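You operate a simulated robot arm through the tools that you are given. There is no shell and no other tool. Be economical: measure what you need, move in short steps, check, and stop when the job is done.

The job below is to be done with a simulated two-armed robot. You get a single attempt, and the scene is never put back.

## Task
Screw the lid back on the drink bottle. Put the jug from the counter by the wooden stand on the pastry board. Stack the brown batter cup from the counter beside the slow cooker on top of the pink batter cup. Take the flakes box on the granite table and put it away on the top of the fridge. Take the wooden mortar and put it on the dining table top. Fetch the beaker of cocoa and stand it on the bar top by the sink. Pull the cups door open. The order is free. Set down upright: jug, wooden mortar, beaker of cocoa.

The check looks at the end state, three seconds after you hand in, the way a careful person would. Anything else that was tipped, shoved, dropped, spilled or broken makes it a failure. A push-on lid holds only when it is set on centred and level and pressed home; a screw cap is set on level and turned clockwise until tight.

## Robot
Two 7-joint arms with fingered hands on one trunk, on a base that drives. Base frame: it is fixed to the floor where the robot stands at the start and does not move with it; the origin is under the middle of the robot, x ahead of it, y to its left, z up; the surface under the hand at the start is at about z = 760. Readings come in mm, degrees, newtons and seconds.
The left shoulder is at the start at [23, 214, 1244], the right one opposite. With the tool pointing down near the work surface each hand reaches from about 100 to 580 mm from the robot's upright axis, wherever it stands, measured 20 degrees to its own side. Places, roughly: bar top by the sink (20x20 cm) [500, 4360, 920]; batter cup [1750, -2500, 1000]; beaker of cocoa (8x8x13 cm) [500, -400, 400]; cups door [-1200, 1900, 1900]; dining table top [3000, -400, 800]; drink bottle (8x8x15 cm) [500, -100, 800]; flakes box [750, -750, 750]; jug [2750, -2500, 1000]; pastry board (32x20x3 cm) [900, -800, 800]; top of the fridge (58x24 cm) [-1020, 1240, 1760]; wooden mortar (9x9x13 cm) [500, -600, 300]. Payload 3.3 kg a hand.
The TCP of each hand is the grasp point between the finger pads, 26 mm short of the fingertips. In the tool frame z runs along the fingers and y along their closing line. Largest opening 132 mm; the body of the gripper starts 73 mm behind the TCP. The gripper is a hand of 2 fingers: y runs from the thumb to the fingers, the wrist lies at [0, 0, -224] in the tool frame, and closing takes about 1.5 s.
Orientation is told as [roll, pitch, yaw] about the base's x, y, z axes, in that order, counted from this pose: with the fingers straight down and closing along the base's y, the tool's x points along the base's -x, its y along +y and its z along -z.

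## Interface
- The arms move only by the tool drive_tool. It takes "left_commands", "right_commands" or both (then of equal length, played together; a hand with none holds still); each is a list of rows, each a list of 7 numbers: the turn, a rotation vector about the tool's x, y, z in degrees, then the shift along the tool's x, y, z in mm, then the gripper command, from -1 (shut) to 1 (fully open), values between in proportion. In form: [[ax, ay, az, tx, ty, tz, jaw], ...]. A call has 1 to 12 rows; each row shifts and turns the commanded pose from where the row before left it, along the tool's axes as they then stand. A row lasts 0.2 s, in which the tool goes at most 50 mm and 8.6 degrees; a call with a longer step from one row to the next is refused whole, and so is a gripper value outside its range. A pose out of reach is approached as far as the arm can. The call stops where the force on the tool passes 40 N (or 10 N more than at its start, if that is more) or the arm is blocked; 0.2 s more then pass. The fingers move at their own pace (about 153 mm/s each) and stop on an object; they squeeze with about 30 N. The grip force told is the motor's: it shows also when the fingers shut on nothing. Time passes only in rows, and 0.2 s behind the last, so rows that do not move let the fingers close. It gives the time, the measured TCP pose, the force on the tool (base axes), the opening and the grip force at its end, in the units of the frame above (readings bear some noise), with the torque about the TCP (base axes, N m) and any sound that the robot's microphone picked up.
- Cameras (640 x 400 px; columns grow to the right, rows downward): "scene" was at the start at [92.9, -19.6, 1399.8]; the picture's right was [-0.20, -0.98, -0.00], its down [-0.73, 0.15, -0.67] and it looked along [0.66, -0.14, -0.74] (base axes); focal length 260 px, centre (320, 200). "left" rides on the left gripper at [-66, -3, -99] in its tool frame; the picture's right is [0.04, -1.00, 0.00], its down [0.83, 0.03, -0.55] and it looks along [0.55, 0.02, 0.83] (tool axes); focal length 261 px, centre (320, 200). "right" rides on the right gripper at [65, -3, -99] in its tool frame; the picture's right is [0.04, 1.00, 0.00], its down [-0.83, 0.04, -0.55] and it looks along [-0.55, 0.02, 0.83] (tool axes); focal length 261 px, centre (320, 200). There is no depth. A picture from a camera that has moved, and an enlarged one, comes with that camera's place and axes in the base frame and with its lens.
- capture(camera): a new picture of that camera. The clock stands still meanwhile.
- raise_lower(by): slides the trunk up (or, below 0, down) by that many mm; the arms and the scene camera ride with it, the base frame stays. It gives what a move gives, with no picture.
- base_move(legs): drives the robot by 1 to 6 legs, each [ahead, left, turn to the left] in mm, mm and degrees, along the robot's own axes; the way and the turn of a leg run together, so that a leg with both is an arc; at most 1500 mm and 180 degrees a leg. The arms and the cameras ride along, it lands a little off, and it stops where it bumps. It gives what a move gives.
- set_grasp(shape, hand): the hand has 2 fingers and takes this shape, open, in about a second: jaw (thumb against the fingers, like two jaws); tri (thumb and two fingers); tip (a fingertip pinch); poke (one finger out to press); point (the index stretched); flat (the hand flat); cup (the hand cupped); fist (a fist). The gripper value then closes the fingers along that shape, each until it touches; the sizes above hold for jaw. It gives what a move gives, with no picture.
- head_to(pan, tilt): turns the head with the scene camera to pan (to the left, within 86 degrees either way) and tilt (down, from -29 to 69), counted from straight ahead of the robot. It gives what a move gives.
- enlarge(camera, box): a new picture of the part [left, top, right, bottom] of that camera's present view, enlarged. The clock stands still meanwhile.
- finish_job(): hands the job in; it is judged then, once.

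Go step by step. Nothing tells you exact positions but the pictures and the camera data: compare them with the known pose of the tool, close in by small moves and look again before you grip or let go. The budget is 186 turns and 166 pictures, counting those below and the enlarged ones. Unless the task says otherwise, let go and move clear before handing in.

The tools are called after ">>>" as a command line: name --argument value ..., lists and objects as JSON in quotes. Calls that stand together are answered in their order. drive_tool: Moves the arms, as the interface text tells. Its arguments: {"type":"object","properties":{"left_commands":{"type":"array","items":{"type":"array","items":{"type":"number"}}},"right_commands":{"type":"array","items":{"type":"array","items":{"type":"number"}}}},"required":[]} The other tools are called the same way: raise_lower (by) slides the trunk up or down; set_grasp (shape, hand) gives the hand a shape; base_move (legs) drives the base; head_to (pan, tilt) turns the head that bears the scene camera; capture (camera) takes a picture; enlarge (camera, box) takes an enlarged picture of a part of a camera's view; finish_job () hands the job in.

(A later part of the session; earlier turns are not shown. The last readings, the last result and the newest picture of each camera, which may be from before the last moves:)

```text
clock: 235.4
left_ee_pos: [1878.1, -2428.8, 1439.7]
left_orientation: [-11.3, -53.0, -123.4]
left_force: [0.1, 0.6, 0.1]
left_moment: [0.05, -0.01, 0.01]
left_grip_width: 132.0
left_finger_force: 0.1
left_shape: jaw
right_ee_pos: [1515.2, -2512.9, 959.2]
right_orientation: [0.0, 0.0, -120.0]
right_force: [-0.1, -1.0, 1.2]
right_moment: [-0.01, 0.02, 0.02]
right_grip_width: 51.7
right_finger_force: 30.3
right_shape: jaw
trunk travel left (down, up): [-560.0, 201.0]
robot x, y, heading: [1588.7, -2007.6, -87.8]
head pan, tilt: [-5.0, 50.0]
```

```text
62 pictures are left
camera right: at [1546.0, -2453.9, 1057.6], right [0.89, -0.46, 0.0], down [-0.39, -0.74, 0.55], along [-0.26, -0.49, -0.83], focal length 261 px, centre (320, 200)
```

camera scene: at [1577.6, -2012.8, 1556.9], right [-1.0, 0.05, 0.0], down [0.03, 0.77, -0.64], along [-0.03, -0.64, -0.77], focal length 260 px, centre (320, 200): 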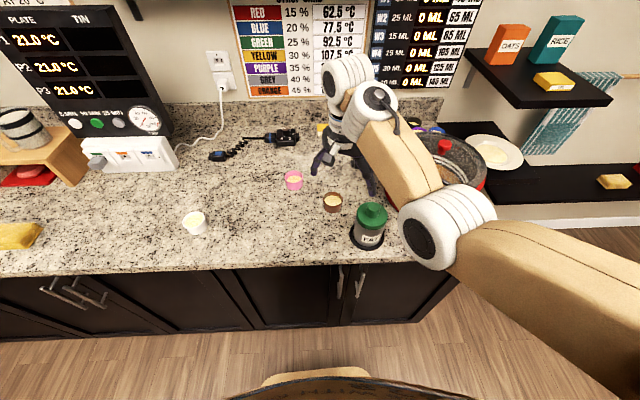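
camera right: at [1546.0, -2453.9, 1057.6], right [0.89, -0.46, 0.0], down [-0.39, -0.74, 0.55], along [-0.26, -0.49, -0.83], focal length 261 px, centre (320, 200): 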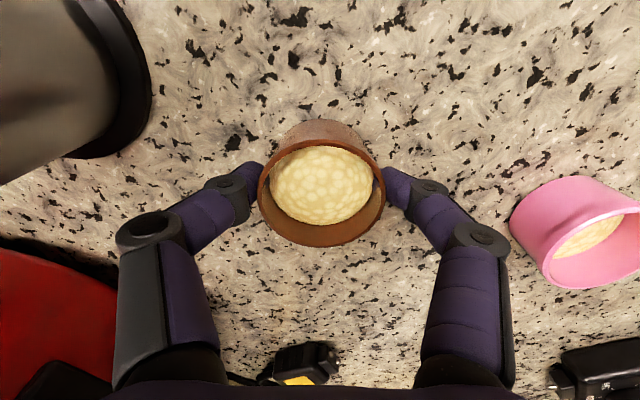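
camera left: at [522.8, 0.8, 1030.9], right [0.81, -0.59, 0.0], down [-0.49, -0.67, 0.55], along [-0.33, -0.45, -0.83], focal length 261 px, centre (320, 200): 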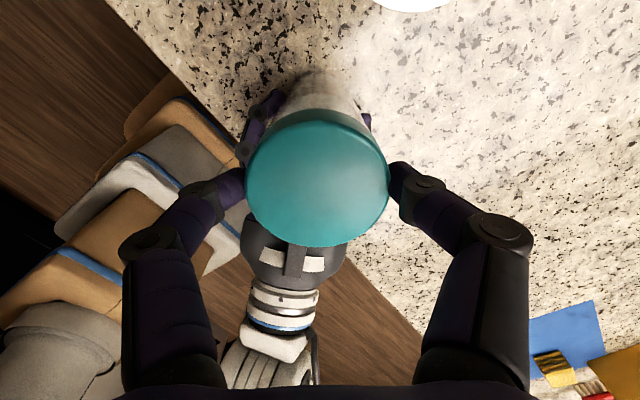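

Brown cup is held. I lift it and shift left and forward toward the pink cup.

>>> drive_tool --right_commands '[[0, 0, 0, 0, 0, -15, -1], [0, 0, 0, 0, 0, -25, -1], [0, 0, 0, 0, 0, -25, -1], [0, 0, 0, 0, 0, 0, -1]]'

>>> base_move --legs '[[45, 113, 0]]'

>>> drive_tool --right_commands '[[0, 0, 0, -20, 12, 0, -1], [0, 0, 0, -20, 12, 0, -1], [0, 0, 0, 0, 0, 0, -1]]'

>>> capture --camera "right"

>>> enlarge --camera "scene" --box '[260, 120, 420, 220]'

```text
clock: 236.4
left_ee_pos: [1876.5, -2428.2, 1439.1]
left_orientation: [-11.3, -53.1, -123.3]
left_force: [-0.1, 0.3, 0.8]
left_moment: [-0.01, 0.03, 0.01]
left_grip_width: 132.0
left_finger_force: 0.1
left_shape: jaw
right_ee_pos: [1518.5, -2514.7, 1016.4]
right_orientation: [-0.1, -0.1, -120.4]
right_force: [0.8, 0.0, -1.2]
right_moment: [-0.01, 0.01, -0.03]
right_grip_width: 51.5
right_finger_force: 29.9
right_shape: jaw
right hand out of reach, approached as far as the arm can: row 3
trunk travel left (down, up): [-560.0, 201.0]
robot x, y, heading: [1583.9, -2006.7, -87.6]
head pan, tilt: [-5.0, 50.0]
```

```text
clock: 237.6
left_ee_pos: [1993.4, -2469.9, 1437.6]
left_orientation: [-11.5, -53.0, -123.1]
left_force: [0.6, 0.0, 0.7]
left_moment: [-0.01, 0.03, -0.03]
left_grip_width: 131.7
left_finger_force: 0.1
left_shape: jaw
right_ee_pos: [1635.3, -2556.2, 1015.3]
right_orientation: [-0.1, 0.0, -120.3]
right_force: [0.0, 0.8, -1.3]
right_moment: [0.02, 0.03, 0.0]
right_grip_width: 51.6
right_finger_force: 30.3
right_shape: jaw
trunk travel left (down, up): [-560.0, 201.0]
robot x, y, heading: [1704.5, -2044.8, -87.5]
head pan, tilt: [-5.0, 50.0]
```

```text
clock: 238.4
left_ee_pos: [1992.5, -2468.7, 1438.4]
left_orientation: [-11.3, -53.0, -123.2]
left_force: [0.1, 0.5, 0.8]
left_moment: [0.03, 0.0, 0.01]
left_grip_width: 132.1
left_finger_force: 0.1
left_shape: jaw
right_ee_pos: [1633.1, -2600.5, 1017.3]
right_orientation: [0.1, -0.2, -120.2]
right_force: [-0.8, -0.1, -1.4]
right_moment: [0.03, -0.01, -0.01]
right_grip_width: 51.7
right_finger_force: 30.6
right_shape: jaw
right hand out of reach, approached as far as the arm can: row 2
trunk travel left (down, up): [-560.0, 201.0]
robot x, y, heading: [1701.0, -2044.5, -87.6]
head pan, tilt: [-5.0, 50.0]
```

```text
61 pictures are left
camera right: at [1663.2, -2541.3, 1115.6], right [0.88, -0.47, 0.0], down [-0.39, -0.73, 0.56], along [-0.26, -0.49, -0.83], focal length 261 px, centre (320, 200)
```

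right: 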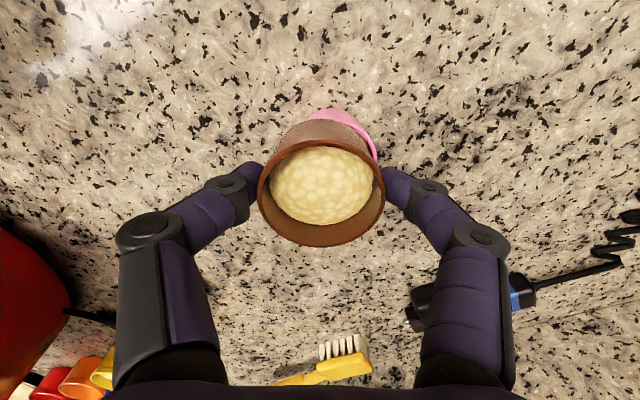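

```text
4.00 times, centred on (340, 170) of scene
camera zoom: at [1699.4, -2140.2, 1431.8], right [-1.0, 0.05, 0.0], down [0.04, 0.77, -0.64], along [-0.03, -0.64, -0.77], focal length 1039 px, centre (240, 320)
```

zoom: 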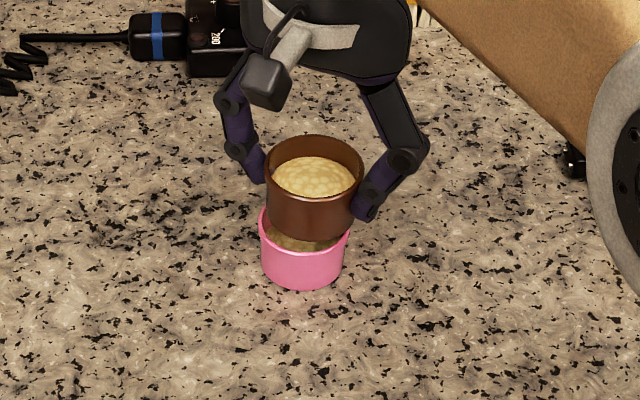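

The pink cup's centre is about 15 mm further; I move the base ahead 14 mm and look again.

>>> base_move --legs '[[15, 2, 0]]'

>>> enlarge --camera "scene" --box '[260, 120, 420, 220]'

>>> enlarge --camera "right" --box '[220, 60, 420, 260]'

```text
clock: 239.2
left_ee_pos: [1994.2, -2484.0, 1438.7]
left_orientation: [-11.4, -52.9, -123.2]
left_force: [-0.5, -0.1, -0.1]
left_moment: [0.04, 0.02, 0.0]
left_grip_width: 132.1
left_finger_force: 0.1
left_shape: jaw
right_ee_pos: [1635.1, -2614.4, 1018.1]
right_orientation: [-0.1, -0.1, -120.3]
right_force: [-0.4, 0.2, -1.6]
right_moment: [0.02, 0.01, -0.03]
right_grip_width: 51.6
right_finger_force: 30.0
right_shape: jaw
trunk travel left (down, up): [-560.0, 201.0]
robot x, y, heading: [1701.8, -2061.2, -87.7]
head pan, tilt: [-5.0, 50.0]
```

```text
4.00 times, centred on (340, 170) of scene
camera zoom: at [1702.5, -2156.2, 1431.8], right [-1.0, 0.05, 0.0], down [0.04, 0.77, -0.64], along [-0.03, -0.64, -0.77], focal length 1039 px, centre (240, 320)
```

zoom: 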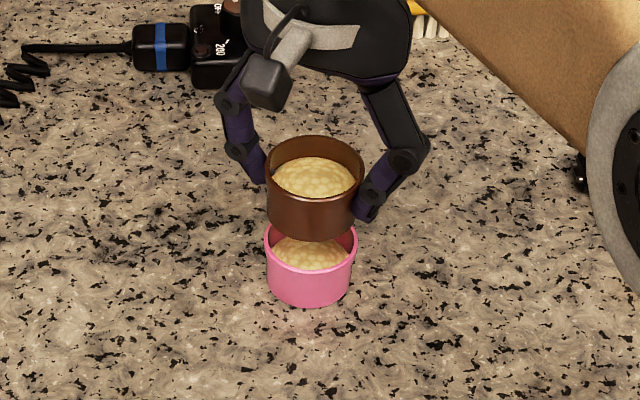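

```text
2.00 times, centred on (320, 160) of right
camera zoom: at [1666.0, -2557.0, 1115.1], right [0.88, -0.47, 0.0], down [-0.39, -0.74, 0.55], along [-0.26, -0.49, -0.83], focal length 521 px, centre (320, 280)
```

zoom: 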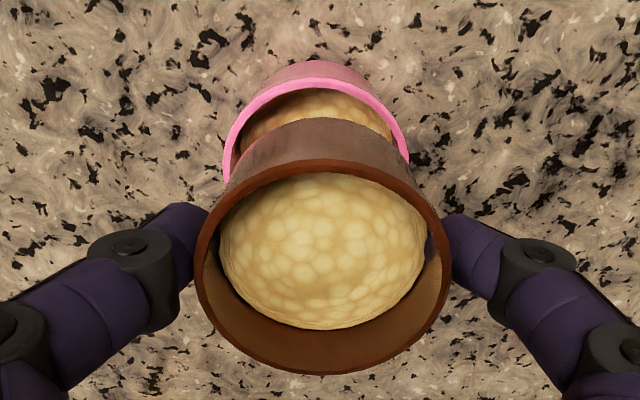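

The cups are nearly concentric now. I shift 3 mm toward the robot and lower until contact.

>>> drive_tool --right_commands '[[0, 0, 0, 3, 0, 6, -1], [0, 0, 0, 0, 0, 5, -1], [0, 0, 0, 0, 0, 4, -1], [0, 0, 0, 0, 0, 2, -1], [0, 0, 0, 0, 0, 2, -1], [0, 0, 0, 0, 0, 0, -1]]'

>>> enlarge --camera "scene" --box '[260, 120, 420, 220]'

```text
clock: 240.6
left_ee_pos: [1995.2, -2484.7, 1438.9]
left_orientation: [-11.3, -53.0, -123.2]
left_force: [-0.2, 0.4, 0.4]
left_moment: [0.0, 0.01, 0.04]
left_grip_width: 132.1
left_finger_force: 0.0
left_shape: jaw
right_ee_pos: [1635.3, -2612.7, 997.7]
right_orientation: [-0.2, -0.1, -120.3]
right_force: [-0.2, -0.1, -1.4]
right_moment: [0.01, 0.0, -0.01]
right_grip_width: 51.5
right_finger_force: 29.7
right_shape: jaw
trunk travel left (down, up): [-560.0, 201.0]
robot x, y, heading: [1702.5, -2066.6, -87.6]
head pan, tilt: [-5.0, 50.0]
```

```text
4.00 times, centred on (340, 170) of scene
camera zoom: at [1702.4, -2155.5, 1431.9], right [-1.0, 0.05, 0.0], down [0.04, 0.77, -0.64], along [-0.03, -0.64, -0.77], focal length 1039 px, centre (240, 320)
```

zoom: 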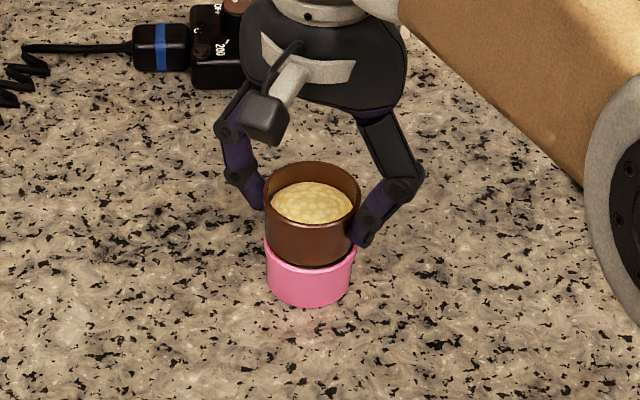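

>>> drive_tool --right_commands '[[0, 0, 0, 0, 0, 1.5, -1], [0, 0, 0, 0, 0, 1.5, -1], [0, 0, 0, 0, 0, 1.5, -1], [0, 0, 0, 0, 0, 0, -1]]'

>>> drive_tool --right_commands '[[0, 0, 0, 0, 0, 1.5, -1], [0, 0, 0, 0, 0, 1.5, -1], [0, 0, 0, 0, 0, 0, -1]]'

>>> enlarge --camera "scene" --box '[290, 145, 370, 205]'

```text
clock: 241.6
left_ee_pos: [1994.2, -2481.8, 1440.5]
left_orientation: [-11.2, -53.0, -123.3]
left_force: [0.1, -0.6, 0.1]
left_moment: [-0.01, 0.0, 0.04]
left_grip_width: 132.0
left_finger_force: 0.1
left_shape: jaw
right_ee_pos: [1637.3, -2610.5, 995.9]
right_orientation: [0.1, -0.2, -120.3]
right_force: [-2.7, -1.3, 18.0]
right_moment: [0.03, 0.13, 0.01]
right_grip_width: 51.8
right_finger_force: 30.3
right_shape: jaw
trunk travel left (down, up): [-560.0, 201.0]
robot x, y, heading: [1703.3, -2061.8, -87.7]
head pan, tilt: [-5.0, 50.0]
```

```text
clock: 242.4
left_ee_pos: [1995.6, -2481.0, 1441.7]
left_orientation: [-11.2, -53.1, -123.4]
left_force: [-0.2, 1.1, 0.2]
left_moment: [0.02, 0.02, 0.02]
left_grip_width: 131.8
left_finger_force: 0.1
left_shape: jaw
right_ee_pos: [1636.6, -2611.3, 993.3]
right_orientation: [0.2, -0.5, -120.3]
right_force: [-4.1, -4.0, 36.0]
right_moment: [-0.01, 0.21, 0.05]
right_grip_width: 53.1
right_finger_force: 29.8
right_shape: jaw
trunk travel left (down, up): [-560.0, 201.0]
robot x, y, heading: [1706.8, -2058.9, -87.9]
head pan, tilt: [-5.0, 50.0]
```

```text
6.67 times, centred on (330, 175) of scene
camera zoom: at [1702.2, -2152.4, 1432.2], right [-1.0, 0.05, 0.0], down [0.04, 0.76, -0.64], along [-0.03, -0.64, -0.76], focal length 1732 px, centre (253, 367)
```

zoom: 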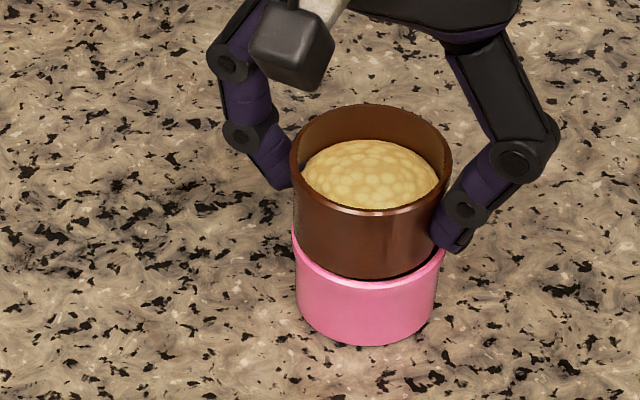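

Stacked and level. I ease off, open slowly and rise.

>>> drive_tool --right_commands '[[0, 0, 0, 0, 0, -2, -1], [0, 0, 0, 0, 0, -1, -0.6], [0, 0, 0, 0, 0, 0, 0.1], [0, 0, 0, 0, 0, 0, 0.6], [0, 0, 0, 0, 0, 0, 0.8], [0, 0, 0, 0, 0, -20, 0.8], [0, 0, 0, 0, 0, -30, 0.8], [0, 0, 0, 0, 0, 0, 0.8]]'

>>> raise_lower --by 120

>>> enlarge --camera "scene" --box '[260, 120, 420, 220]'

```text
clock: 244.2
left_ee_pos: [1994.7, -2484.3, 1439.6]
left_orientation: [-11.3, -53.0, -123.3]
left_force: [0.5, 0.4, -0.2]
left_moment: [0.02, -0.01, -0.03]
left_grip_width: 131.8
left_finger_force: 0.0
left_shape: jaw
right_ee_pos: [1637.0, -2610.8, 1043.1]
right_orientation: [-0.1, -0.2, -120.4]
right_force: [0.0, 0.7, 0.3]
right_moment: [0.0, -0.02, 0.01]
right_grip_width: 118.5
right_finger_force: 0.0
right_shape: jaw
trunk travel left (down, up): [-560.0, 201.0]
robot x, y, heading: [1704.0, -2061.6, -87.9]
head pan, tilt: [-5.0, 50.0]
```

```text
clock: 245.7
left_ee_pos: [1994.7, -2484.7, 1559.9]
left_orientation: [-11.4, -53.0, -123.3]
left_force: [0.0, 0.4, -0.8]
left_moment: [-0.01, -0.03, -0.03]
left_grip_width: 131.8
left_finger_force: 0.1
left_shape: jaw
right_ee_pos: [1636.8, -2611.7, 1162.9]
right_orientation: [0.0, -0.1, -120.3]
right_force: [-0.4, -0.1, 0.5]
right_moment: [-0.01, -0.02, 0.03]
right_grip_width: 118.5
right_finger_force: 0.1
right_shape: jaw
trunk travel left (down, up): [-680.0, 81.0]
robot x, y, heading: [1705.4, -2059.4, -87.7]
head pan, tilt: [-5.0, 50.0]
```

```text
4.00 times, centred on (340, 170) of scene
camera zoom: at [1702.3, -2152.9, 1551.8], right [-1.0, 0.05, 0.0], down [0.04, 0.77, -0.64], along [-0.03, -0.64, -0.77], focal length 1039 px, centre (240, 320)
```

zoom: 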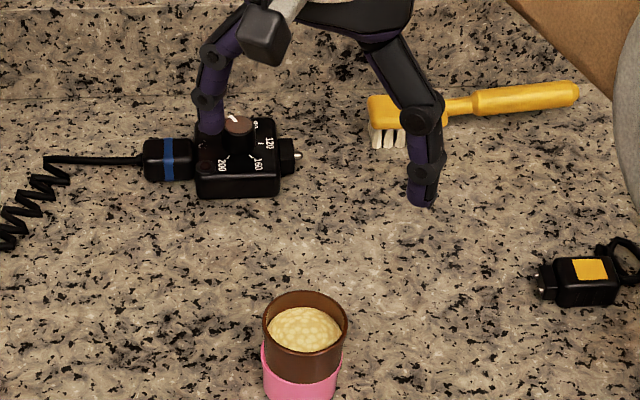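

The cups are stacked. Now I back away and turn the right hand to horizontal for the flakes box.

>>> base_move --legs '[[-480, 0, 0], [0, 0, 87.7]]'

>>> drive_tool --right_commands '[[0, 0, -8, 0, 0, 0, 1], [0, 0, -8, 0, 0, 0, 1], [0, 0, -8, 0, 0, 0, 1], [0, 0, -8, 0, 0, 0, 1], [0, 0, -8, 0, 0, 0, 1], [0, 0, -8, 0, 0, 0, 1], [0, 0, -8, 0, 0, 0, 1], [0, -8, 0, 0, 0, 0, 1], [0, -8, 0, 0, 0, 0, 1], [0, -8, 0, 0, 0, 0, 1], [0, -8, 0, 0, 0, 0, 1], [0, -8, 0, 0, 0, 0, 1]]'

>>> drive_tool --right_commands '[[0, -8, 0, 0, 0, 0, 1], [0, -8, 0, 0, 0, 0, 1], [0, -8, 0, 0, 0, 0, 1], [0, 0, 0, 0, 0, 0, 1]]'

```text
clock: 252.2
left_ee_pos: [2126.1, -1320.0, 1558.7]
left_orientation: [-11.3, -53.0, -36.7]
left_force: [0.3, -1.0, -1.1]
left_moment: [0.01, -0.01, 0.03]
left_grip_width: 132.3
left_finger_force: 0.1
left_shape: jaw
right_ee_pos: [2231.8, -1686.0, 1162.8]
right_orientation: [-0.2, -0.1, -33.7]
right_force: [1.2, 0.7, -0.6]
right_moment: [-0.02, -0.01, -0.02]
right_grip_width: 118.5
right_finger_force: 0.0
right_shape: jaw
trunk travel left (down, up): [-680.0, 81.0]
robot x, y, heading: [1687.9, -1584.0, -1.1]
head pan, tilt: [-5.0, 50.0]
```

```text
clock: 254.8
left_ee_pos: [2123.7, -1320.4, 1560.1]
left_orientation: [-11.2, -53.0, -36.7]
left_force: [-0.3, -0.6, 0.2]
left_moment: [0.05, -0.01, 0.02]
left_grip_width: 131.9
left_finger_force: 0.0
left_shape: jaw
right_ee_pos: [2230.2, -1682.4, 1163.4]
right_orientation: [0.0, -40.0, 22.6]
right_force: [-1.1, -0.7, 0.4]
right_moment: [0.02, -0.01, -0.01]
right_grip_width: 132.0
right_finger_force: 0.0
right_shape: jaw
trunk travel left (down, up): [-680.0, 81.0]
robot x, y, heading: [1686.6, -1583.0, -1.2]
head pan, tilt: [-5.0, 50.0]
```

```text
clock: 255.8
left_ee_pos: [2125.5, -1320.7, 1559.3]
left_orientation: [-11.3, -53.0, -36.7]
left_force: [-0.1, -0.4, -0.2]
left_moment: [0.0, 0.0, 0.0]
left_grip_width: 132.0
left_finger_force: 0.1
left_shape: jaw
right_ee_pos: [2230.6, -1685.4, 1164.1]
right_orientation: [-0.4, -64.1, 22.8]
right_force: [-0.4, 0.4, -0.3]
right_moment: [-0.03, -0.03, -0.01]
right_grip_width: 131.8
right_finger_force: 0.1
right_shape: jaw
trunk travel left (down, up): [-680.0, 81.0]
robot x, y, heading: [1686.3, -1587.2, -1.2]
head pan, tilt: [-5.0, 50.0]
```

>>> base_move --legs '[[0, 0, 1.2], [-1500, 0, 0], [-280, 0, 0], [0, 933, 0], [0, 0, -11.3]]'

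>>> raise_lower --by -205

>>> capture --camera "scene"

```text
clock: 270.5
left_ee_pos: [395.1, -457.6, 1559.1]
left_orientation: [-11.3, -53.0, -48.1]
left_force: [-0.6, 0.9, 0.4]
left_moment: [-0.02, 0.01, -0.01]
left_grip_width: 131.6
left_finger_force: 0.0
left_shape: jaw
right_ee_pos: [426.1, -835.4, 1164.2]
right_orientation: [-0.4, -64.0, 11.0]
right_force: [0.4, -0.5, -0.4]
right_moment: [-0.01, 0.01, 0.04]
right_grip_width: 131.8
right_finger_force: 0.1
right_shape: jaw
trunk travel left (down, up): [-680.0, 81.0]
robot x, y, heading: [-89.4, -627.9, -12.9]
head pan, tilt: [-5.0, 50.0]
```

```text
clock: 272.7
left_ee_pos: [394.3, -457.3, 1355.0]
left_orientation: [-11.3, -53.0, -48.2]
left_force: [0.6, 0.0, 0.9]
left_moment: [-0.01, 0.0, 0.0]
left_grip_width: 131.7
left_finger_force: 0.0
left_shape: jaw
right_ee_pos: [426.4, -835.8, 960.3]
right_orientation: [-0.4, -64.1, 11.1]
right_force: [0.2, 0.2, 0.3]
right_moment: [0.0, 0.01, -0.06]
right_grip_width: 131.8
right_finger_force: 0.1
right_shape: jaw
trunk travel left (down, up): [-475.0, 286.0]
robot x, y, heading: [-84.3, -629.1, -12.7]
head pan, tilt: [-5.0, 50.0]
```

```text
54 pictures are left
camera scene: at [3.6, -660.1, 1346.8], right [-0.3, -0.95, 0.0], down [-0.73, 0.23, -0.64], along [0.61, -0.19, -0.77], focal length 260 px, centre (320, 200)
```

scene: 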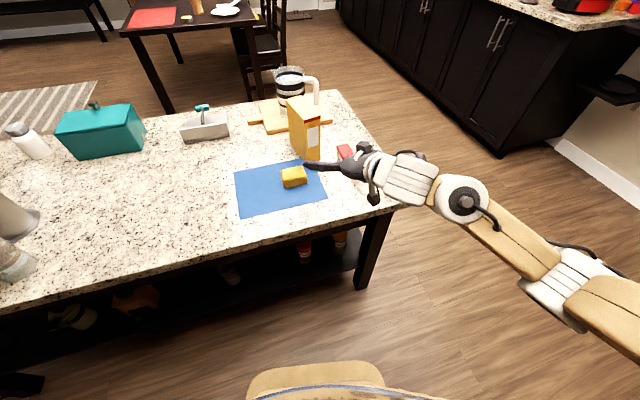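

>>> raise_lower --by -95

>>> capture --camera "right"

>>> enlarge --camera "scene" --box '[230, 40, 400, 160]'

```text
clock: 274.0
left_ee_pos: [393.7, -458.2, 1259.1]
left_orientation: [-11.3, -53.0, -48.2]
left_force: [0.5, -0.6, -0.6]
left_moment: [-0.02, 0.05, 0.0]
left_grip_width: 131.7
left_finger_force: 0.1
left_shape: jaw
right_ee_pos: [425.7, -835.7, 864.3]
right_orientation: [-0.4, -64.1, 11.2]
right_force: [0.0, 0.6, -0.2]
right_moment: [-0.01, 0.01, 0.01]
right_grip_width: 132.1
right_finger_force: 0.1
right_shape: jaw
trunk travel left (down, up): [-380.0, 381.0]
robot x, y, heading: [-88.9, -626.7, -12.5]
head pan, tilt: [-5.0, 50.0]
```

```text
53 pictures are left
camera right: at [310.6, -860.5, 848.7], right [-0.21, 0.98, -0.04], down [-0.14, 0.01, 0.99], along [0.97, 0.21, 0.13], focal length 261 px, centre (320, 200)
```

right: 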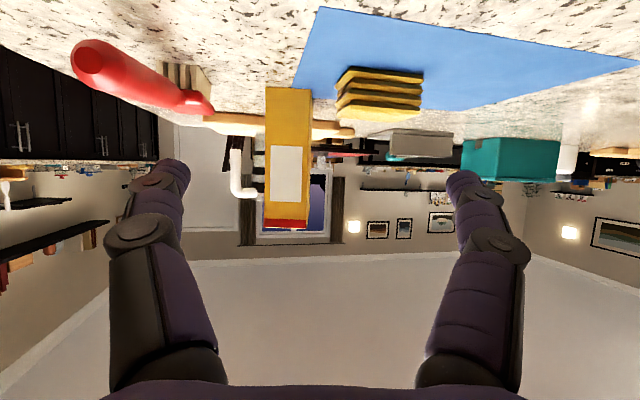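

```text
3.33 times, centred on (315, 100) of scene
camera zoom: at [14.2, -662.5, 1251.2], right [-0.3, -0.95, 0.0], down [-0.73, 0.23, -0.64], along [0.61, -0.19, -0.77], focal length 866 px, centre (337, 533)
```

zoom: 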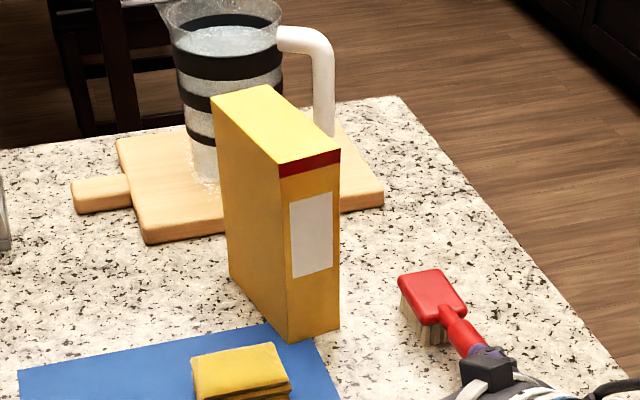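

Box near end is at [631, -834], long axis 12.5°. I drive part way in and then reach around it.

>>> base_move --legs '[[145, 21, 0]]'

>>> capture --camera "right"

```text
clock: 275.3
left_ee_pos: [540.8, -467.4, 1258.0]
left_orientation: [-11.3, -52.9, -47.8]
left_force: [0.5, -0.4, -1.2]
left_moment: [-0.01, 0.03, 0.01]
left_grip_width: 131.7
left_finger_force: 0.1
left_shape: jaw
right_ee_pos: [571.7, -844.9, 864.5]
right_orientation: [-0.3, -64.0, 11.4]
right_force: [-0.6, 0.2, 1.0]
right_moment: [0.01, 0.01, -0.02]
right_grip_width: 131.7
right_finger_force: 0.0
right_shape: jaw
trunk travel left (down, up): [-380.0, 381.0]
robot x, y, heading: [54.8, -641.8, -12.6]
head pan, tilt: [-5.0, 50.0]
```

```text
51 pictures are left
camera right: at [457.4, -870.1, 847.8], right [-0.21, 0.98, -0.04], down [-0.14, 0.01, 0.99], along [0.97, 0.21, 0.13], focal length 261 px, centre (320, 200)
```

right: 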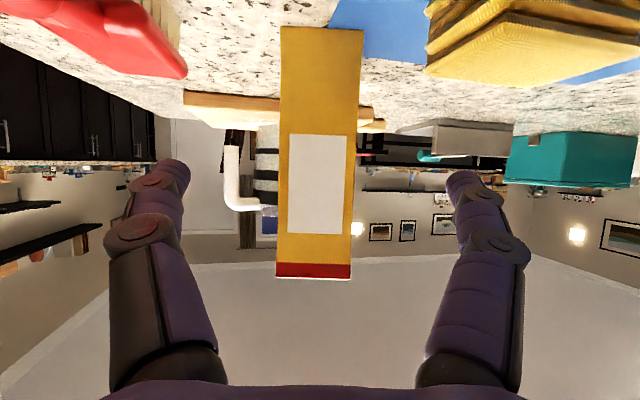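

>>> drive_tool --right_commands '[[0, 0, 0, -11.4, 0, 23.4, 1], [0, 0, 0, -11.4, 0, 23.4, 1], [0, 0, 0, -11.4, 0, 23.4, 1], [0, 0, 0, -11.4, 0, 23.4, 1], [0, 0, 0, 0, 0, 0, 0.5], [0, 0, 0, 0, 0, 0, 0], [0, 0, 0, 0, 0, 0, -0.4], [0, 0, 0, 0, 0, 0, -1], [0, 0, 0, 0, 0, 0, -1], [0, 0, 0, 0, 0, 0, -1]]'

>>> raise_lower --by 60

>>> enlarge --camera "scene" --box '[220, 20, 420, 170]'

```text
clock: 277.5
left_ee_pos: [540.0, -466.9, 1258.0]
left_orientation: [-11.4, -52.9, -48.0]
left_force: [-0.1, -0.8, -0.7]
left_moment: [0.0, 0.01, -0.04]
left_grip_width: 131.8
left_finger_force: 0.1
left_shape: jaw
right_ee_pos: [677.6, -826.2, 863.6]
right_orientation: [-0.3, -64.0, 11.4]
right_force: [1.7, -0.2, 0.5]
right_moment: [-0.02, 0.01, -0.05]
right_grip_width: 47.9
right_finger_force: 30.3
right_shape: jaw
trunk travel left (down, up): [-380.0, 381.0]
robot x, y, heading: [57.1, -643.2, -12.6]
head pan, tilt: [-5.0, 50.0]
```

```text
clock: 278.5
left_ee_pos: [540.1, -468.1, 1318.9]
left_orientation: [-11.4, -52.8, -48.0]
left_force: [-0.4, -0.2, 0.2]
left_moment: [-0.01, 0.01, -0.01]
left_grip_width: 131.8
left_finger_force: 0.1
left_shape: jaw
right_ee_pos: [674.3, -825.2, 923.2]
right_orientation: [-0.3, -64.0, 11.2]
right_force: [-0.6, -0.1, -2.9]
right_moment: [-0.01, 0.09, 0.0]
right_grip_width: 47.9
right_finger_force: 30.2
right_shape: jaw
trunk travel left (down, up): [-440.0, 321.0]
robot x, y, heading: [56.5, -640.5, -12.4]
head pan, tilt: [-5.0, 50.0]
```

```text
2.67 times, centred on (320, 95) of scene
camera zoom: at [153.3, -671.2, 1311.4], right [-0.3, -0.95, 0.0], down [-0.73, 0.23, -0.64], along [0.61, -0.19, -0.77], focal length 693 px, centre (320, 480)
```

zoom: 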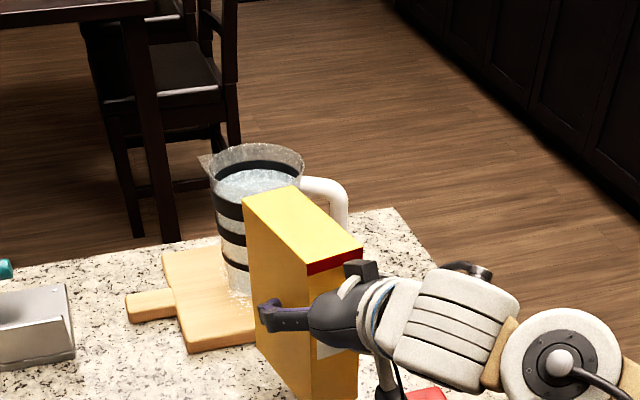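

The flakes box is held. I raise to full height, back off, turn around and drive toward the fridge.

>>> raise_lower --by 320

>>> base_move --legs '[[-160, 0, 0], [0, 0, 96.2], [0, 0, 96.2], [0, -1000, 0], [0, -500, 0]]'

>>> head_to --pan -25 --tilt 10

>>> capture --camera "scene"

```text
clock: 281.7
left_ee_pos: [541.0, -467.0, 1639.4]
left_orientation: [-11.3, -52.8, -48.0]
left_force: [-0.7, 0.4, 0.4]
left_moment: [-0.01, 0.03, -0.05]
left_grip_width: 131.8
left_finger_force: 0.1
left_shape: jaw
right_ee_pos: [674.7, -825.8, 1243.2]
right_orientation: [-0.3, -64.0, 11.2]
right_force: [-0.5, 0.1, -3.5]
right_moment: [-0.02, 0.07, 0.02]
right_grip_width: 47.9
right_finger_force: 29.4
right_shape: jaw
trunk travel left (down, up): [-760.0, 1.0]
robot x, y, heading: [55.0, -640.2, -12.4]
head pan, tilt: [-5.0, 50.0]
```

```text
clock: 298.6
left_ee_pos: [-534.4, 620.1, 1639.3]
left_orientation: [-11.4, -53.0, 144.4]
left_force: [-0.1, 1.5, -0.7]
left_moment: [0.02, 0.03, 0.01]
left_grip_width: 131.7
left_finger_force: 0.0
left_shape: jaw
right_ee_pos: [-743.3, 941.5, 1243.7]
right_orientation: [-0.3, -64.0, -156.4]
right_force: [2.7, -2.4, -4.0]
right_moment: [0.01, -0.1, -0.01]
right_grip_width: 47.3
right_finger_force: 29.8
right_shape: jaw
trunk travel left (down, up): [-760.0, 1.0]
robot x, y, heading: [-105.9, 892.7, 179.9]
head pan, tilt: [-5.0, 50.0]
```

```text
clock: 299.6
left_ee_pos: [-533.8, 620.9, 1639.7]
left_orientation: [-11.4, -52.9, 144.4]
left_force: [-0.6, -0.3, 0.5]
left_moment: [0.01, -0.01, -0.01]
left_grip_width: 132.1
left_finger_force: 0.0
left_shape: jaw
right_ee_pos: [-742.3, 941.1, 1244.1]
right_orientation: [-0.3, -64.0, -156.3]
right_force: [2.8, -1.2, -4.5]
right_moment: [0.01, -0.13, -0.03]
right_grip_width: 47.7
right_finger_force: 30.3
right_shape: jaw
trunk travel left (down, up): [-760.0, 1.0]
robot x, y, heading: [-100.9, 889.1, 180.0]
head pan, tilt: [-25.0, 10.0]
```

```text
49 pictures are left
camera scene: at [-194.0, 928.4, 1693.8], right [0.42, 0.91, 0.0], down [0.16, -0.07, -0.98], along [-0.89, 0.42, -0.17], focal length 260 px, centre (320, 200)
```

scene: 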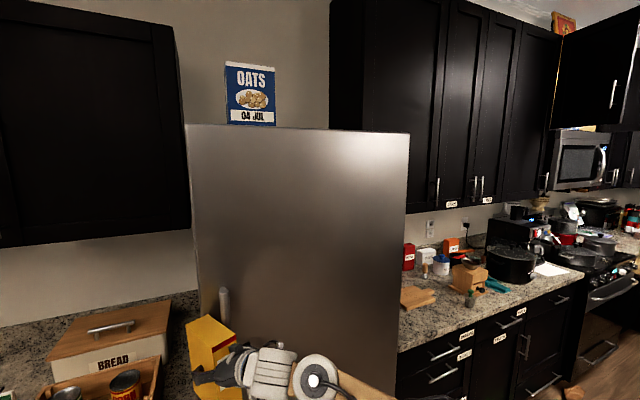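

The box tip was brushing near the fridge door, so I back off first, then raise the arm with the box.

>>> base_move --legs '[[-200, 0, 0]]'

>>> drive_tool --right_commands '[[0, 0, 0, -35, 0, -29.5, -1], [0, 0, 0, -35, 0, -29.5, -1], [0, 0, 0, -35, 0, -29.5, -1], [0, 0, 0, -35, 0, -29.5, -1], [0, 0, 0, -35, 0, -29.5, -1], [0, 0, 0, -35, 0, -29.5, -1], [0, 0, 0, -35, 0, -29.5, -1], [0, 0, 0, -35, 0, -29.5, -1]]'

>>> capture --camera "scene"

```text
clock: 301.2
left_ee_pos: [-335.8, 620.2, 1638.9]
left_orientation: [-11.4, -53.0, 144.4]
left_force: [-0.2, 0.4, 0.8]
left_moment: [-0.01, 0.0, 0.01]
left_grip_width: 131.8
left_finger_force: 0.1
left_shape: jaw
right_ee_pos: [-544.1, 939.4, 1244.1]
right_orientation: [-0.4, -63.9, -156.3]
right_force: [-0.8, 0.6, -2.5]
right_moment: [0.02, -0.08, 0.0]
right_grip_width: 47.7
right_finger_force: 30.1
right_shape: jaw
trunk travel left (down, up): [-760.0, 1.0]
robot x, y, heading: [98.9, 892.1, 179.8]
head pan, tilt: [-25.0, 10.0]
```

```text
clock: 303.0
left_ee_pos: [-334.0, 620.6, 1639.6]
left_orientation: [-11.3, -53.0, 144.4]
left_force: [0.0, -0.3, 0.0]
left_moment: [0.0, 0.03, 0.02]
left_grip_width: 131.8
left_finger_force: 0.0
left_shape: jaw
right_ee_pos: [-459.6, 975.7, 1598.0]
right_orientation: [-0.4, -63.9, -156.3]
right_force: [0.9, -0.5, -3.2]
right_moment: [0.02, -0.08, 0.0]
right_grip_width: 47.4
right_finger_force: 29.9
right_shape: jaw
trunk travel left (down, up): [-760.0, 1.0]
robot x, y, heading: [97.4, 892.7, 180.0]
head pan, tilt: [-25.0, 10.0]
```

```text
48 pictures are left
camera scene: at [5.7, 928.1, 1693.9], right [0.42, 0.91, 0.0], down [0.16, -0.07, -0.98], along [-0.89, 0.42, -0.17], focal length 260 px, centre (320, 200)
```

scene: 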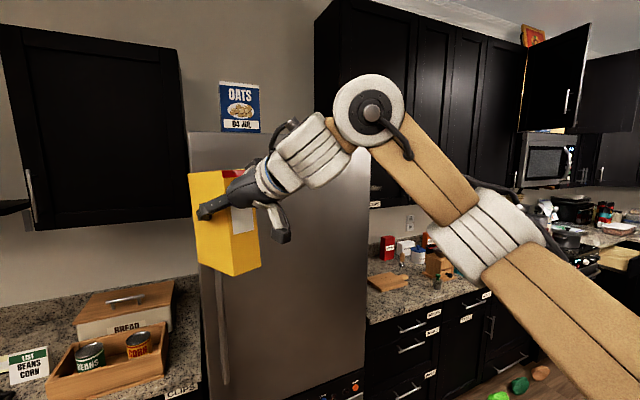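

>>> drive_tool --right_commands '[[0, 0, 0, -36, 0, -28, -1], [0, 0, 0, -36, 0, -28, -1], [0, 0, 0, -36, 0, -28, -1], [0, 0, 0, -36, 0, -28, -1], [0, 0, 0, -36, 0, -28, -1], [0, 0, 0, -36, 0, -28, -1], [0, 0, 0, -36, 0, -28, -1]]'

```text
clock: 304.6
left_ee_pos: [-331.8, 617.1, 1639.4]
left_orientation: [-11.4, -53.1, 144.4]
left_force: [0.8, -0.8, 0.0]
left_moment: [0.04, -0.01, 0.01]
left_grip_width: 132.0
left_finger_force: 0.1
left_shape: jaw
right_ee_pos: [-407.0, 981.7, 1829.7]
right_orientation: [-0.8, -64.2, -155.8]
right_force: [1.4, 0.1, -4.0]
right_moment: [0.07, -0.13, -0.03]
right_grip_width: 47.2
right_finger_force: 30.2
right_shape: jaw
right hand out of reach, approached as far as the arm can: row 4, 6, 7
trunk travel left (down, up): [-760.0, 1.0]
robot x, y, heading: [97.6, 895.4, 180.1]
head pan, tilt: [-25.0, 10.0]
```

>>> drive_tool --right_commands '[[0, 0, 0, 10, 0, -38, -1], [0, 0, 0, 10, 0, -38, -1], [0, 0, 0, -15, 0, -35, -1], [0, 0, 0, -30, 0, -15, -1], [0, 0, 0, -30, 0, -15, -1]]'

```text
clock: 305.8
left_ee_pos: [-336.3, 619.8, 1638.3]
left_orientation: [-11.3, -53.1, 144.4]
left_force: [-0.5, 0.1, 0.4]
left_moment: [0.0, 0.0, 0.02]
left_grip_width: 131.8
left_finger_force: 0.1
left_shape: jaw
right_ee_pos: [-316.6, 1025.9, 1871.7]
right_orientation: [-0.3, -63.9, -156.3]
right_force: [0.4, -0.9, -4.1]
right_moment: [-0.03, -0.08, 0.0]
right_grip_width: 47.6
right_finger_force: 29.9
right_shape: jaw
right hand out of reach, approached as far as the arm can: row 4, 5
trunk travel left (down, up): [-760.0, 1.0]
robot x, y, heading: [97.4, 889.1, 179.9]
head pan, tilt: [-25.0, 10.0]
```

>>> drive_tool --right_commands '[[0, 0, 0, 5, 0, -25, -1], [0, 0, 0, 5, 0, -25, -1], [0, 0, 0, -20, 0, -12, -1], [0, 0, 0, -20, 0, -12, -1]]'

>>> base_move --legs '[[0, -290, 0], [330, 0, 0]]'

>>> capture --camera "scene"

>>> capture --camera "right"

```text
clock: 306.8
left_ee_pos: [-334.5, 620.4, 1638.4]
left_orientation: [-11.3, -52.9, 144.4]
left_force: [0.2, -0.4, 0.1]
left_moment: [0.04, -0.01, -0.02]
left_grip_width: 132.0
left_finger_force: 0.1
left_shape: jaw
right_ee_pos: [-298.4, 1040.5, 1874.6]
right_orientation: [-0.4, -64.2, -156.3]
right_force: [-0.2, 0.3, -3.6]
right_moment: [0.03, -0.05, 0.01]
right_grip_width: 47.2
right_finger_force: 29.9
right_shape: jaw
right hand out of reach, approached as far as the arm can: row 1, 2, 3, 4
trunk travel left (down, up): [-760.0, 1.0]
robot x, y, heading: [98.3, 894.3, 179.7]
head pan, tilt: [-25.0, 10.0]
```

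```text
clock: 310.6
left_ee_pos: [-665.1, 902.7, 1639.1]
left_orientation: [-11.3, -53.0, 144.6]
left_force: [0.4, -0.3, -0.5]
left_moment: [-0.01, -0.01, 0.01]
left_grip_width: 131.7
left_finger_force: 0.0
left_shape: jaw
right_ee_pos: [-629.2, 1322.9, 1874.3]
right_orientation: [-0.2, -64.1, -156.2]
right_force: [0.4, -0.2, -4.1]
right_moment: [0.04, -0.09, 0.06]
right_grip_width: 47.1
right_finger_force: 29.8
right_shape: jaw
trunk travel left (down, up): [-760.0, 1.0]
robot x, y, heading: [-227.0, 1175.5, -180.4]
head pan, tilt: [-25.0, 10.0]
```

```text
47 pictures are left
camera scene: at [-325.3, 1212.2, 1693.9], right [0.42, 0.91, 0.0], down [0.16, -0.07, -0.98], along [-0.89, 0.42, -0.17], focal length 260 px, centre (320, 200)
```

scene: 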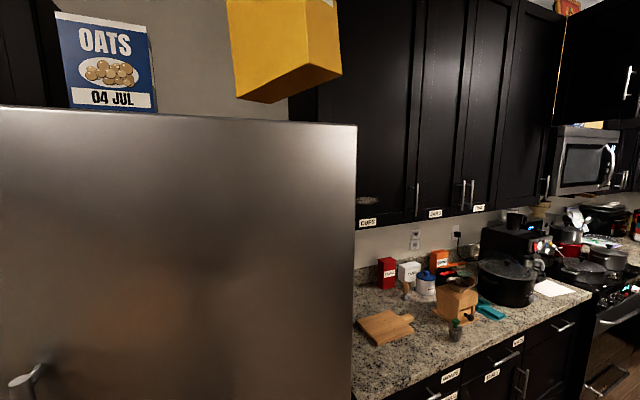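

```text
46 pictures are left
camera right: at [-523.0, 1372.7, 1858.0], right [0.42, -0.91, -0.04], down [0.14, 0.02, 0.99], along [-0.9, -0.42, 0.14], focal length 261 px, centre (320, 200)
```

right: 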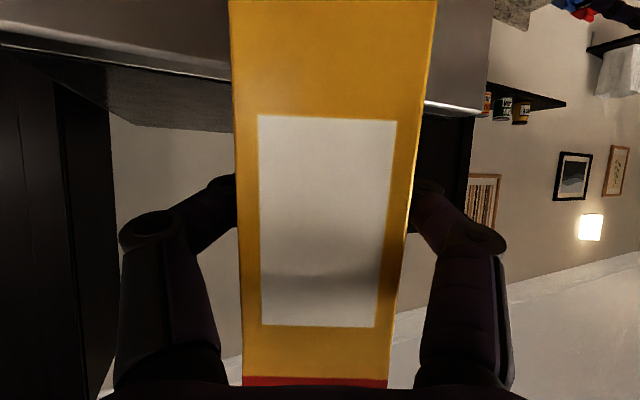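

The box bottom clears the fridge top by about 13 mm. The left hand must come back before I drive in, so I retract it 160 mm.

>>> drive_tool --left_commands '[[0, 0, 0, 16, -26, -22, 1], [0, 0, 0, 16, -26, -22, 1], [0, 0, 0, 16, -26, -22, 1], [0, 0, 0, 16, -26, -22, 1]]'

```text
clock: 311.6
left_ee_pos: [-510.9, 900.5, 1651.2]
left_orientation: [-11.3, -53.0, 144.5]
left_force: [0.2, 1.0, 0.0]
left_moment: [-0.02, 0.0, 0.05]
left_grip_width: 132.0
left_finger_force: 0.0
left_shape: jaw
right_ee_pos: [-625.5, 1322.2, 1875.0]
right_orientation: [-0.4, -64.3, -156.0]
right_force: [0.5, -0.5, -3.7]
right_moment: [0.07, -0.08, -0.02]
right_grip_width: 47.3
right_finger_force: 30.3
right_shape: jaw
trunk travel left (down, up): [-760.0, 1.0]
robot x, y, heading: [-232.5, 1177.0, -179.9]
head pan, tilt: [-25.0, 10.0]
```

>>> base_move --legs '[[190, 0, 0]]'

>>> capture --camera "scene"

```text
clock: 313.1
left_ee_pos: [-703.6, 902.7, 1651.9]
left_orientation: [-11.2, -53.0, 144.4]
left_force: [-0.2, 1.0, -0.5]
left_moment: [0.0, 0.0, -0.02]
left_grip_width: 131.8
left_finger_force: 0.1
left_shape: jaw
right_ee_pos: [-818.0, 1322.8, 1874.3]
right_orientation: [-0.3, -64.3, -156.2]
right_force: [0.7, -0.6, -3.1]
right_moment: [0.03, -0.08, -0.03]
right_grip_width: 47.2
right_finger_force: 29.7
right_shape: jaw
trunk travel left (down, up): [-760.0, 1.0]
robot x, y, heading: [-421.7, 1179.1, 179.8]
head pan, tilt: [-25.0, 10.0]
```

```text
45 pictures are left
camera scene: at [-513.9, 1212.2, 1693.9], right [0.42, 0.91, 0.0], down [0.16, -0.07, -0.98], along [-0.89, 0.42, -0.17], focal length 260 px, centre (320, 200)
```

scene: 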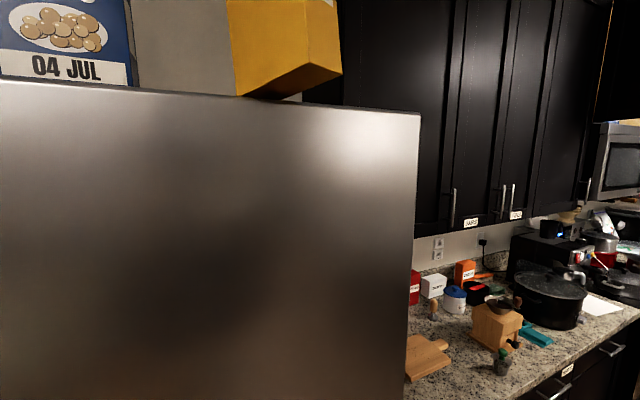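

The box is over the top without touching. I go 90 mm further and lower it.

>>> base_move --legs '[[92, 0, 0]]'

>>> drive_tool --right_commands '[[0, 0, 0, 2.7, 0, 1.3, -1], [0, 0, 0, 2.7, 0, 1.3, -1], [0, 0, 0, 1.8, 0, 0.9, -1], [0, 0, 0, 1.8, 0, 0.9, -1], [0, 0, 0, 0, 0, 0, -1]]'

```text
clock: 314.2
left_ee_pos: [-798.5, 902.0, 1651.6]
left_orientation: [-11.4, -53.0, 144.3]
left_force: [-0.9, 0.1, -0.6]
left_moment: [0.0, -0.02, 0.02]
left_grip_width: 131.9
left_finger_force: 0.0
left_shape: jaw
right_ee_pos: [-913.6, 1323.5, 1874.4]
right_orientation: [-0.2, -64.1, -156.3]
right_force: [-0.2, 0.6, -3.0]
right_moment: [0.01, -0.04, 0.02]
right_grip_width: 47.7
right_finger_force: 30.7
right_shape: jaw
trunk travel left (down, up): [-760.0, 1.0]
robot x, y, heading: [-514.6, 1178.8, 179.9]
head pan, tilt: [-25.0, 10.0]
```

```text
clock: 315.4
left_ee_pos: [-799.3, 901.2, 1651.1]
left_orientation: [-11.2, -53.0, 144.5]
left_force: [0.7, 0.0, 0.1]
left_moment: [0.01, 0.01, 0.01]
left_grip_width: 132.1
left_finger_force: 0.0
left_shape: jaw
right_ee_pos: [-913.0, 1323.5, 1866.4]
right_orientation: [-0.3, -64.2, -156.2]
right_force: [1.3, -0.1, -0.3]
right_moment: [0.02, 0.03, 0.04]
right_grip_width: 47.5
right_finger_force: 29.8
right_shape: jaw
trunk travel left (down, up): [-760.0, 1.0]
robot x, y, heading: [-519.4, 1176.2, 180.2]
head pan, tilt: [-25.0, 10.0]
```

>>> drive_tool --right_commands '[[0, 0, 0, 1.5, 0, 0.7, -1], [0, 0, 0, 0, 0, 0, -1], [0, 0, 0, 0, 0, 0, -0.3], [0, 0, 0, 0, 0, 0, 0.3], [0, 0, 0, 0, 0, 0, 0.8], [0, 0, 0, 0, 0, 0, 0.8], [0, 0, 0, 10, 0, -20, 0.8], [0, 0, 0, 16, 0, -33, 0.8], [0, 0, 0, 16, 0, -33, 0.8]]'

>>> capture --camera "right"

```text
clock: 317.4
left_ee_pos: [-799.9, 902.5, 1651.9]
left_orientation: [-11.4, -53.0, 144.3]
left_force: [-0.5, 0.1, 0.2]
left_moment: [0.02, 0.0, 0.0]
left_grip_width: 131.8
left_finger_force: 0.1
left_shape: jaw
right_ee_pos: [-891.7, 1348.6, 1857.2]
right_orientation: [-0.2, -64.4, -156.2]
right_force: [-0.4, -0.9, 0.3]
right_moment: [-0.01, 0.02, -0.01]
right_grip_width: 118.8
right_finger_force: 0.1
right_shape: jaw
right hand out of reach, approached as far as the arm can: row 8, 9
trunk travel left (down, up): [-760.0, 1.0]
robot x, y, heading: [-514.2, 1175.1, 179.9]
head pan, tilt: [-25.0, 10.0]
```

```text
44 pictures are left
camera right: at [-785.5, 1397.7, 1840.7], right [0.42, -0.91, -0.04], down [0.14, 0.02, 0.99], along [-0.9, -0.42, 0.14], focal length 261 px, centre (320, 200)
```

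right: 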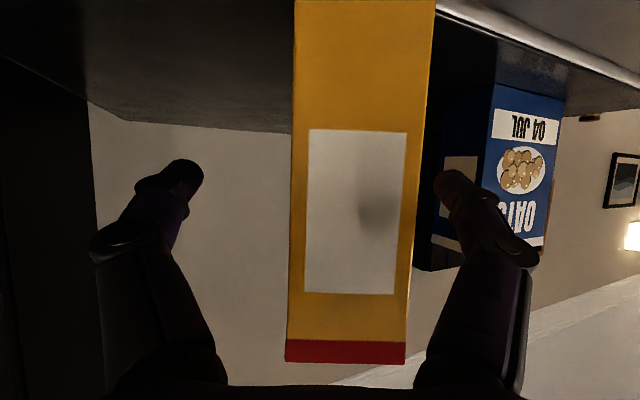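

The box stands on the fridge top. I retreat along the hand's axis.

>>> base_move --legs '[[-130, -57, 0], [-250, 0, 0]]'

>>> head_to --pan -25 --tilt 0

>>> capture --camera "scene"

```text
clock: 320.2
left_ee_pos: [-416.2, 958.8, 1653.0]
left_orientation: [-11.4, -52.9, 144.6]
left_force: [0.8, 0.1, -0.6]
left_moment: [0.01, 0.01, -0.02]
left_grip_width: 132.1
left_finger_force: 0.1
left_shape: jaw
right_ee_pos: [-510.8, 1403.0, 1857.0]
right_orientation: [-0.2, -64.3, -156.2]
right_force: [0.1, -0.4, 0.0]
right_moment: [0.01, 0.0, 0.01]
right_grip_width: 118.6
right_finger_force: 0.2
right_shape: jaw
trunk travel left (down, up): [-760.0, 1.0]
robot x, y, heading: [-134.2, 1231.5, -180.0]
head pan, tilt: [-25.0, 10.0]
```

```text
clock: 320.9
left_ee_pos: [-415.3, 957.5, 1652.0]
left_orientation: [-11.3, -53.0, 144.5]
left_force: [-0.4, -0.5, -0.5]
left_moment: [0.01, 0.01, 0.01]
left_grip_width: 131.9
left_finger_force: 0.1
left_shape: jaw
right_ee_pos: [-509.3, 1405.0, 1857.0]
right_orientation: [-0.2, -64.4, -156.2]
right_force: [0.6, 0.8, 0.1]
right_moment: [0.03, 0.0, 0.0]
right_grip_width: 118.4
right_finger_force: 0.1
right_shape: jaw
trunk travel left (down, up): [-760.0, 1.0]
robot x, y, heading: [-132.8, 1235.0, -179.9]
head pan, tilt: [-25.0, 0.0]
```

```text
43 pictures are left
camera scene: at [-222.9, 1267.4, 1709.9], right [0.42, 0.91, 0.0], down [0.0, 0.0, -1.0], along [-0.91, 0.42, 0.0], focal length 260 px, centre (320, 200)
```

scene: 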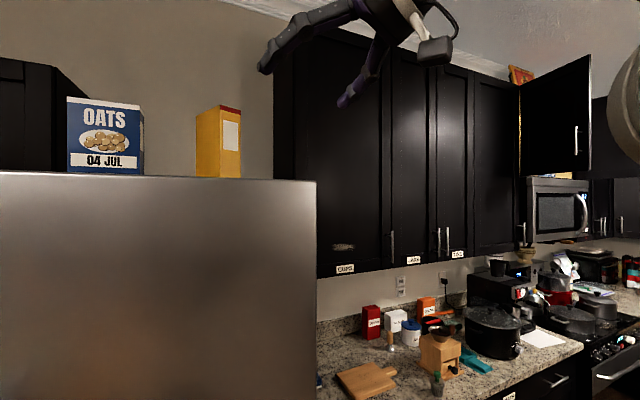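

Flakes done. Now I read the cabinet labels to find the cups door.

>>> enlarge --camera "scene" --box '[280, 150, 480, 275]'

```text
3.20 times, centred on (380, 212) of scene
camera zoom: at [-222.9, 1267.4, 1709.9], right [0.42, 0.91, 0.0], down [0.0, 0.0, -1.0], along [-0.91, 0.42, 0.0], focal length 831 px, centre (128, 160)
```

zoom: 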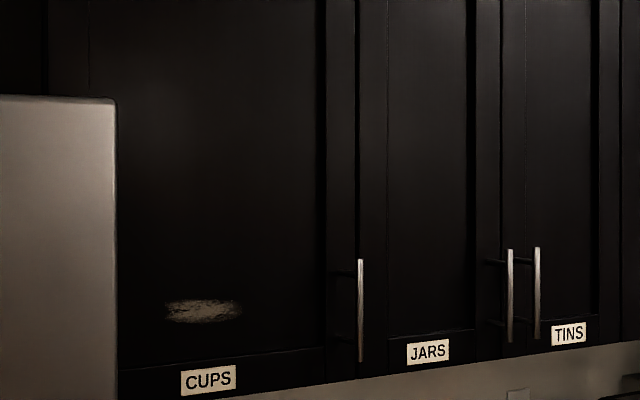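

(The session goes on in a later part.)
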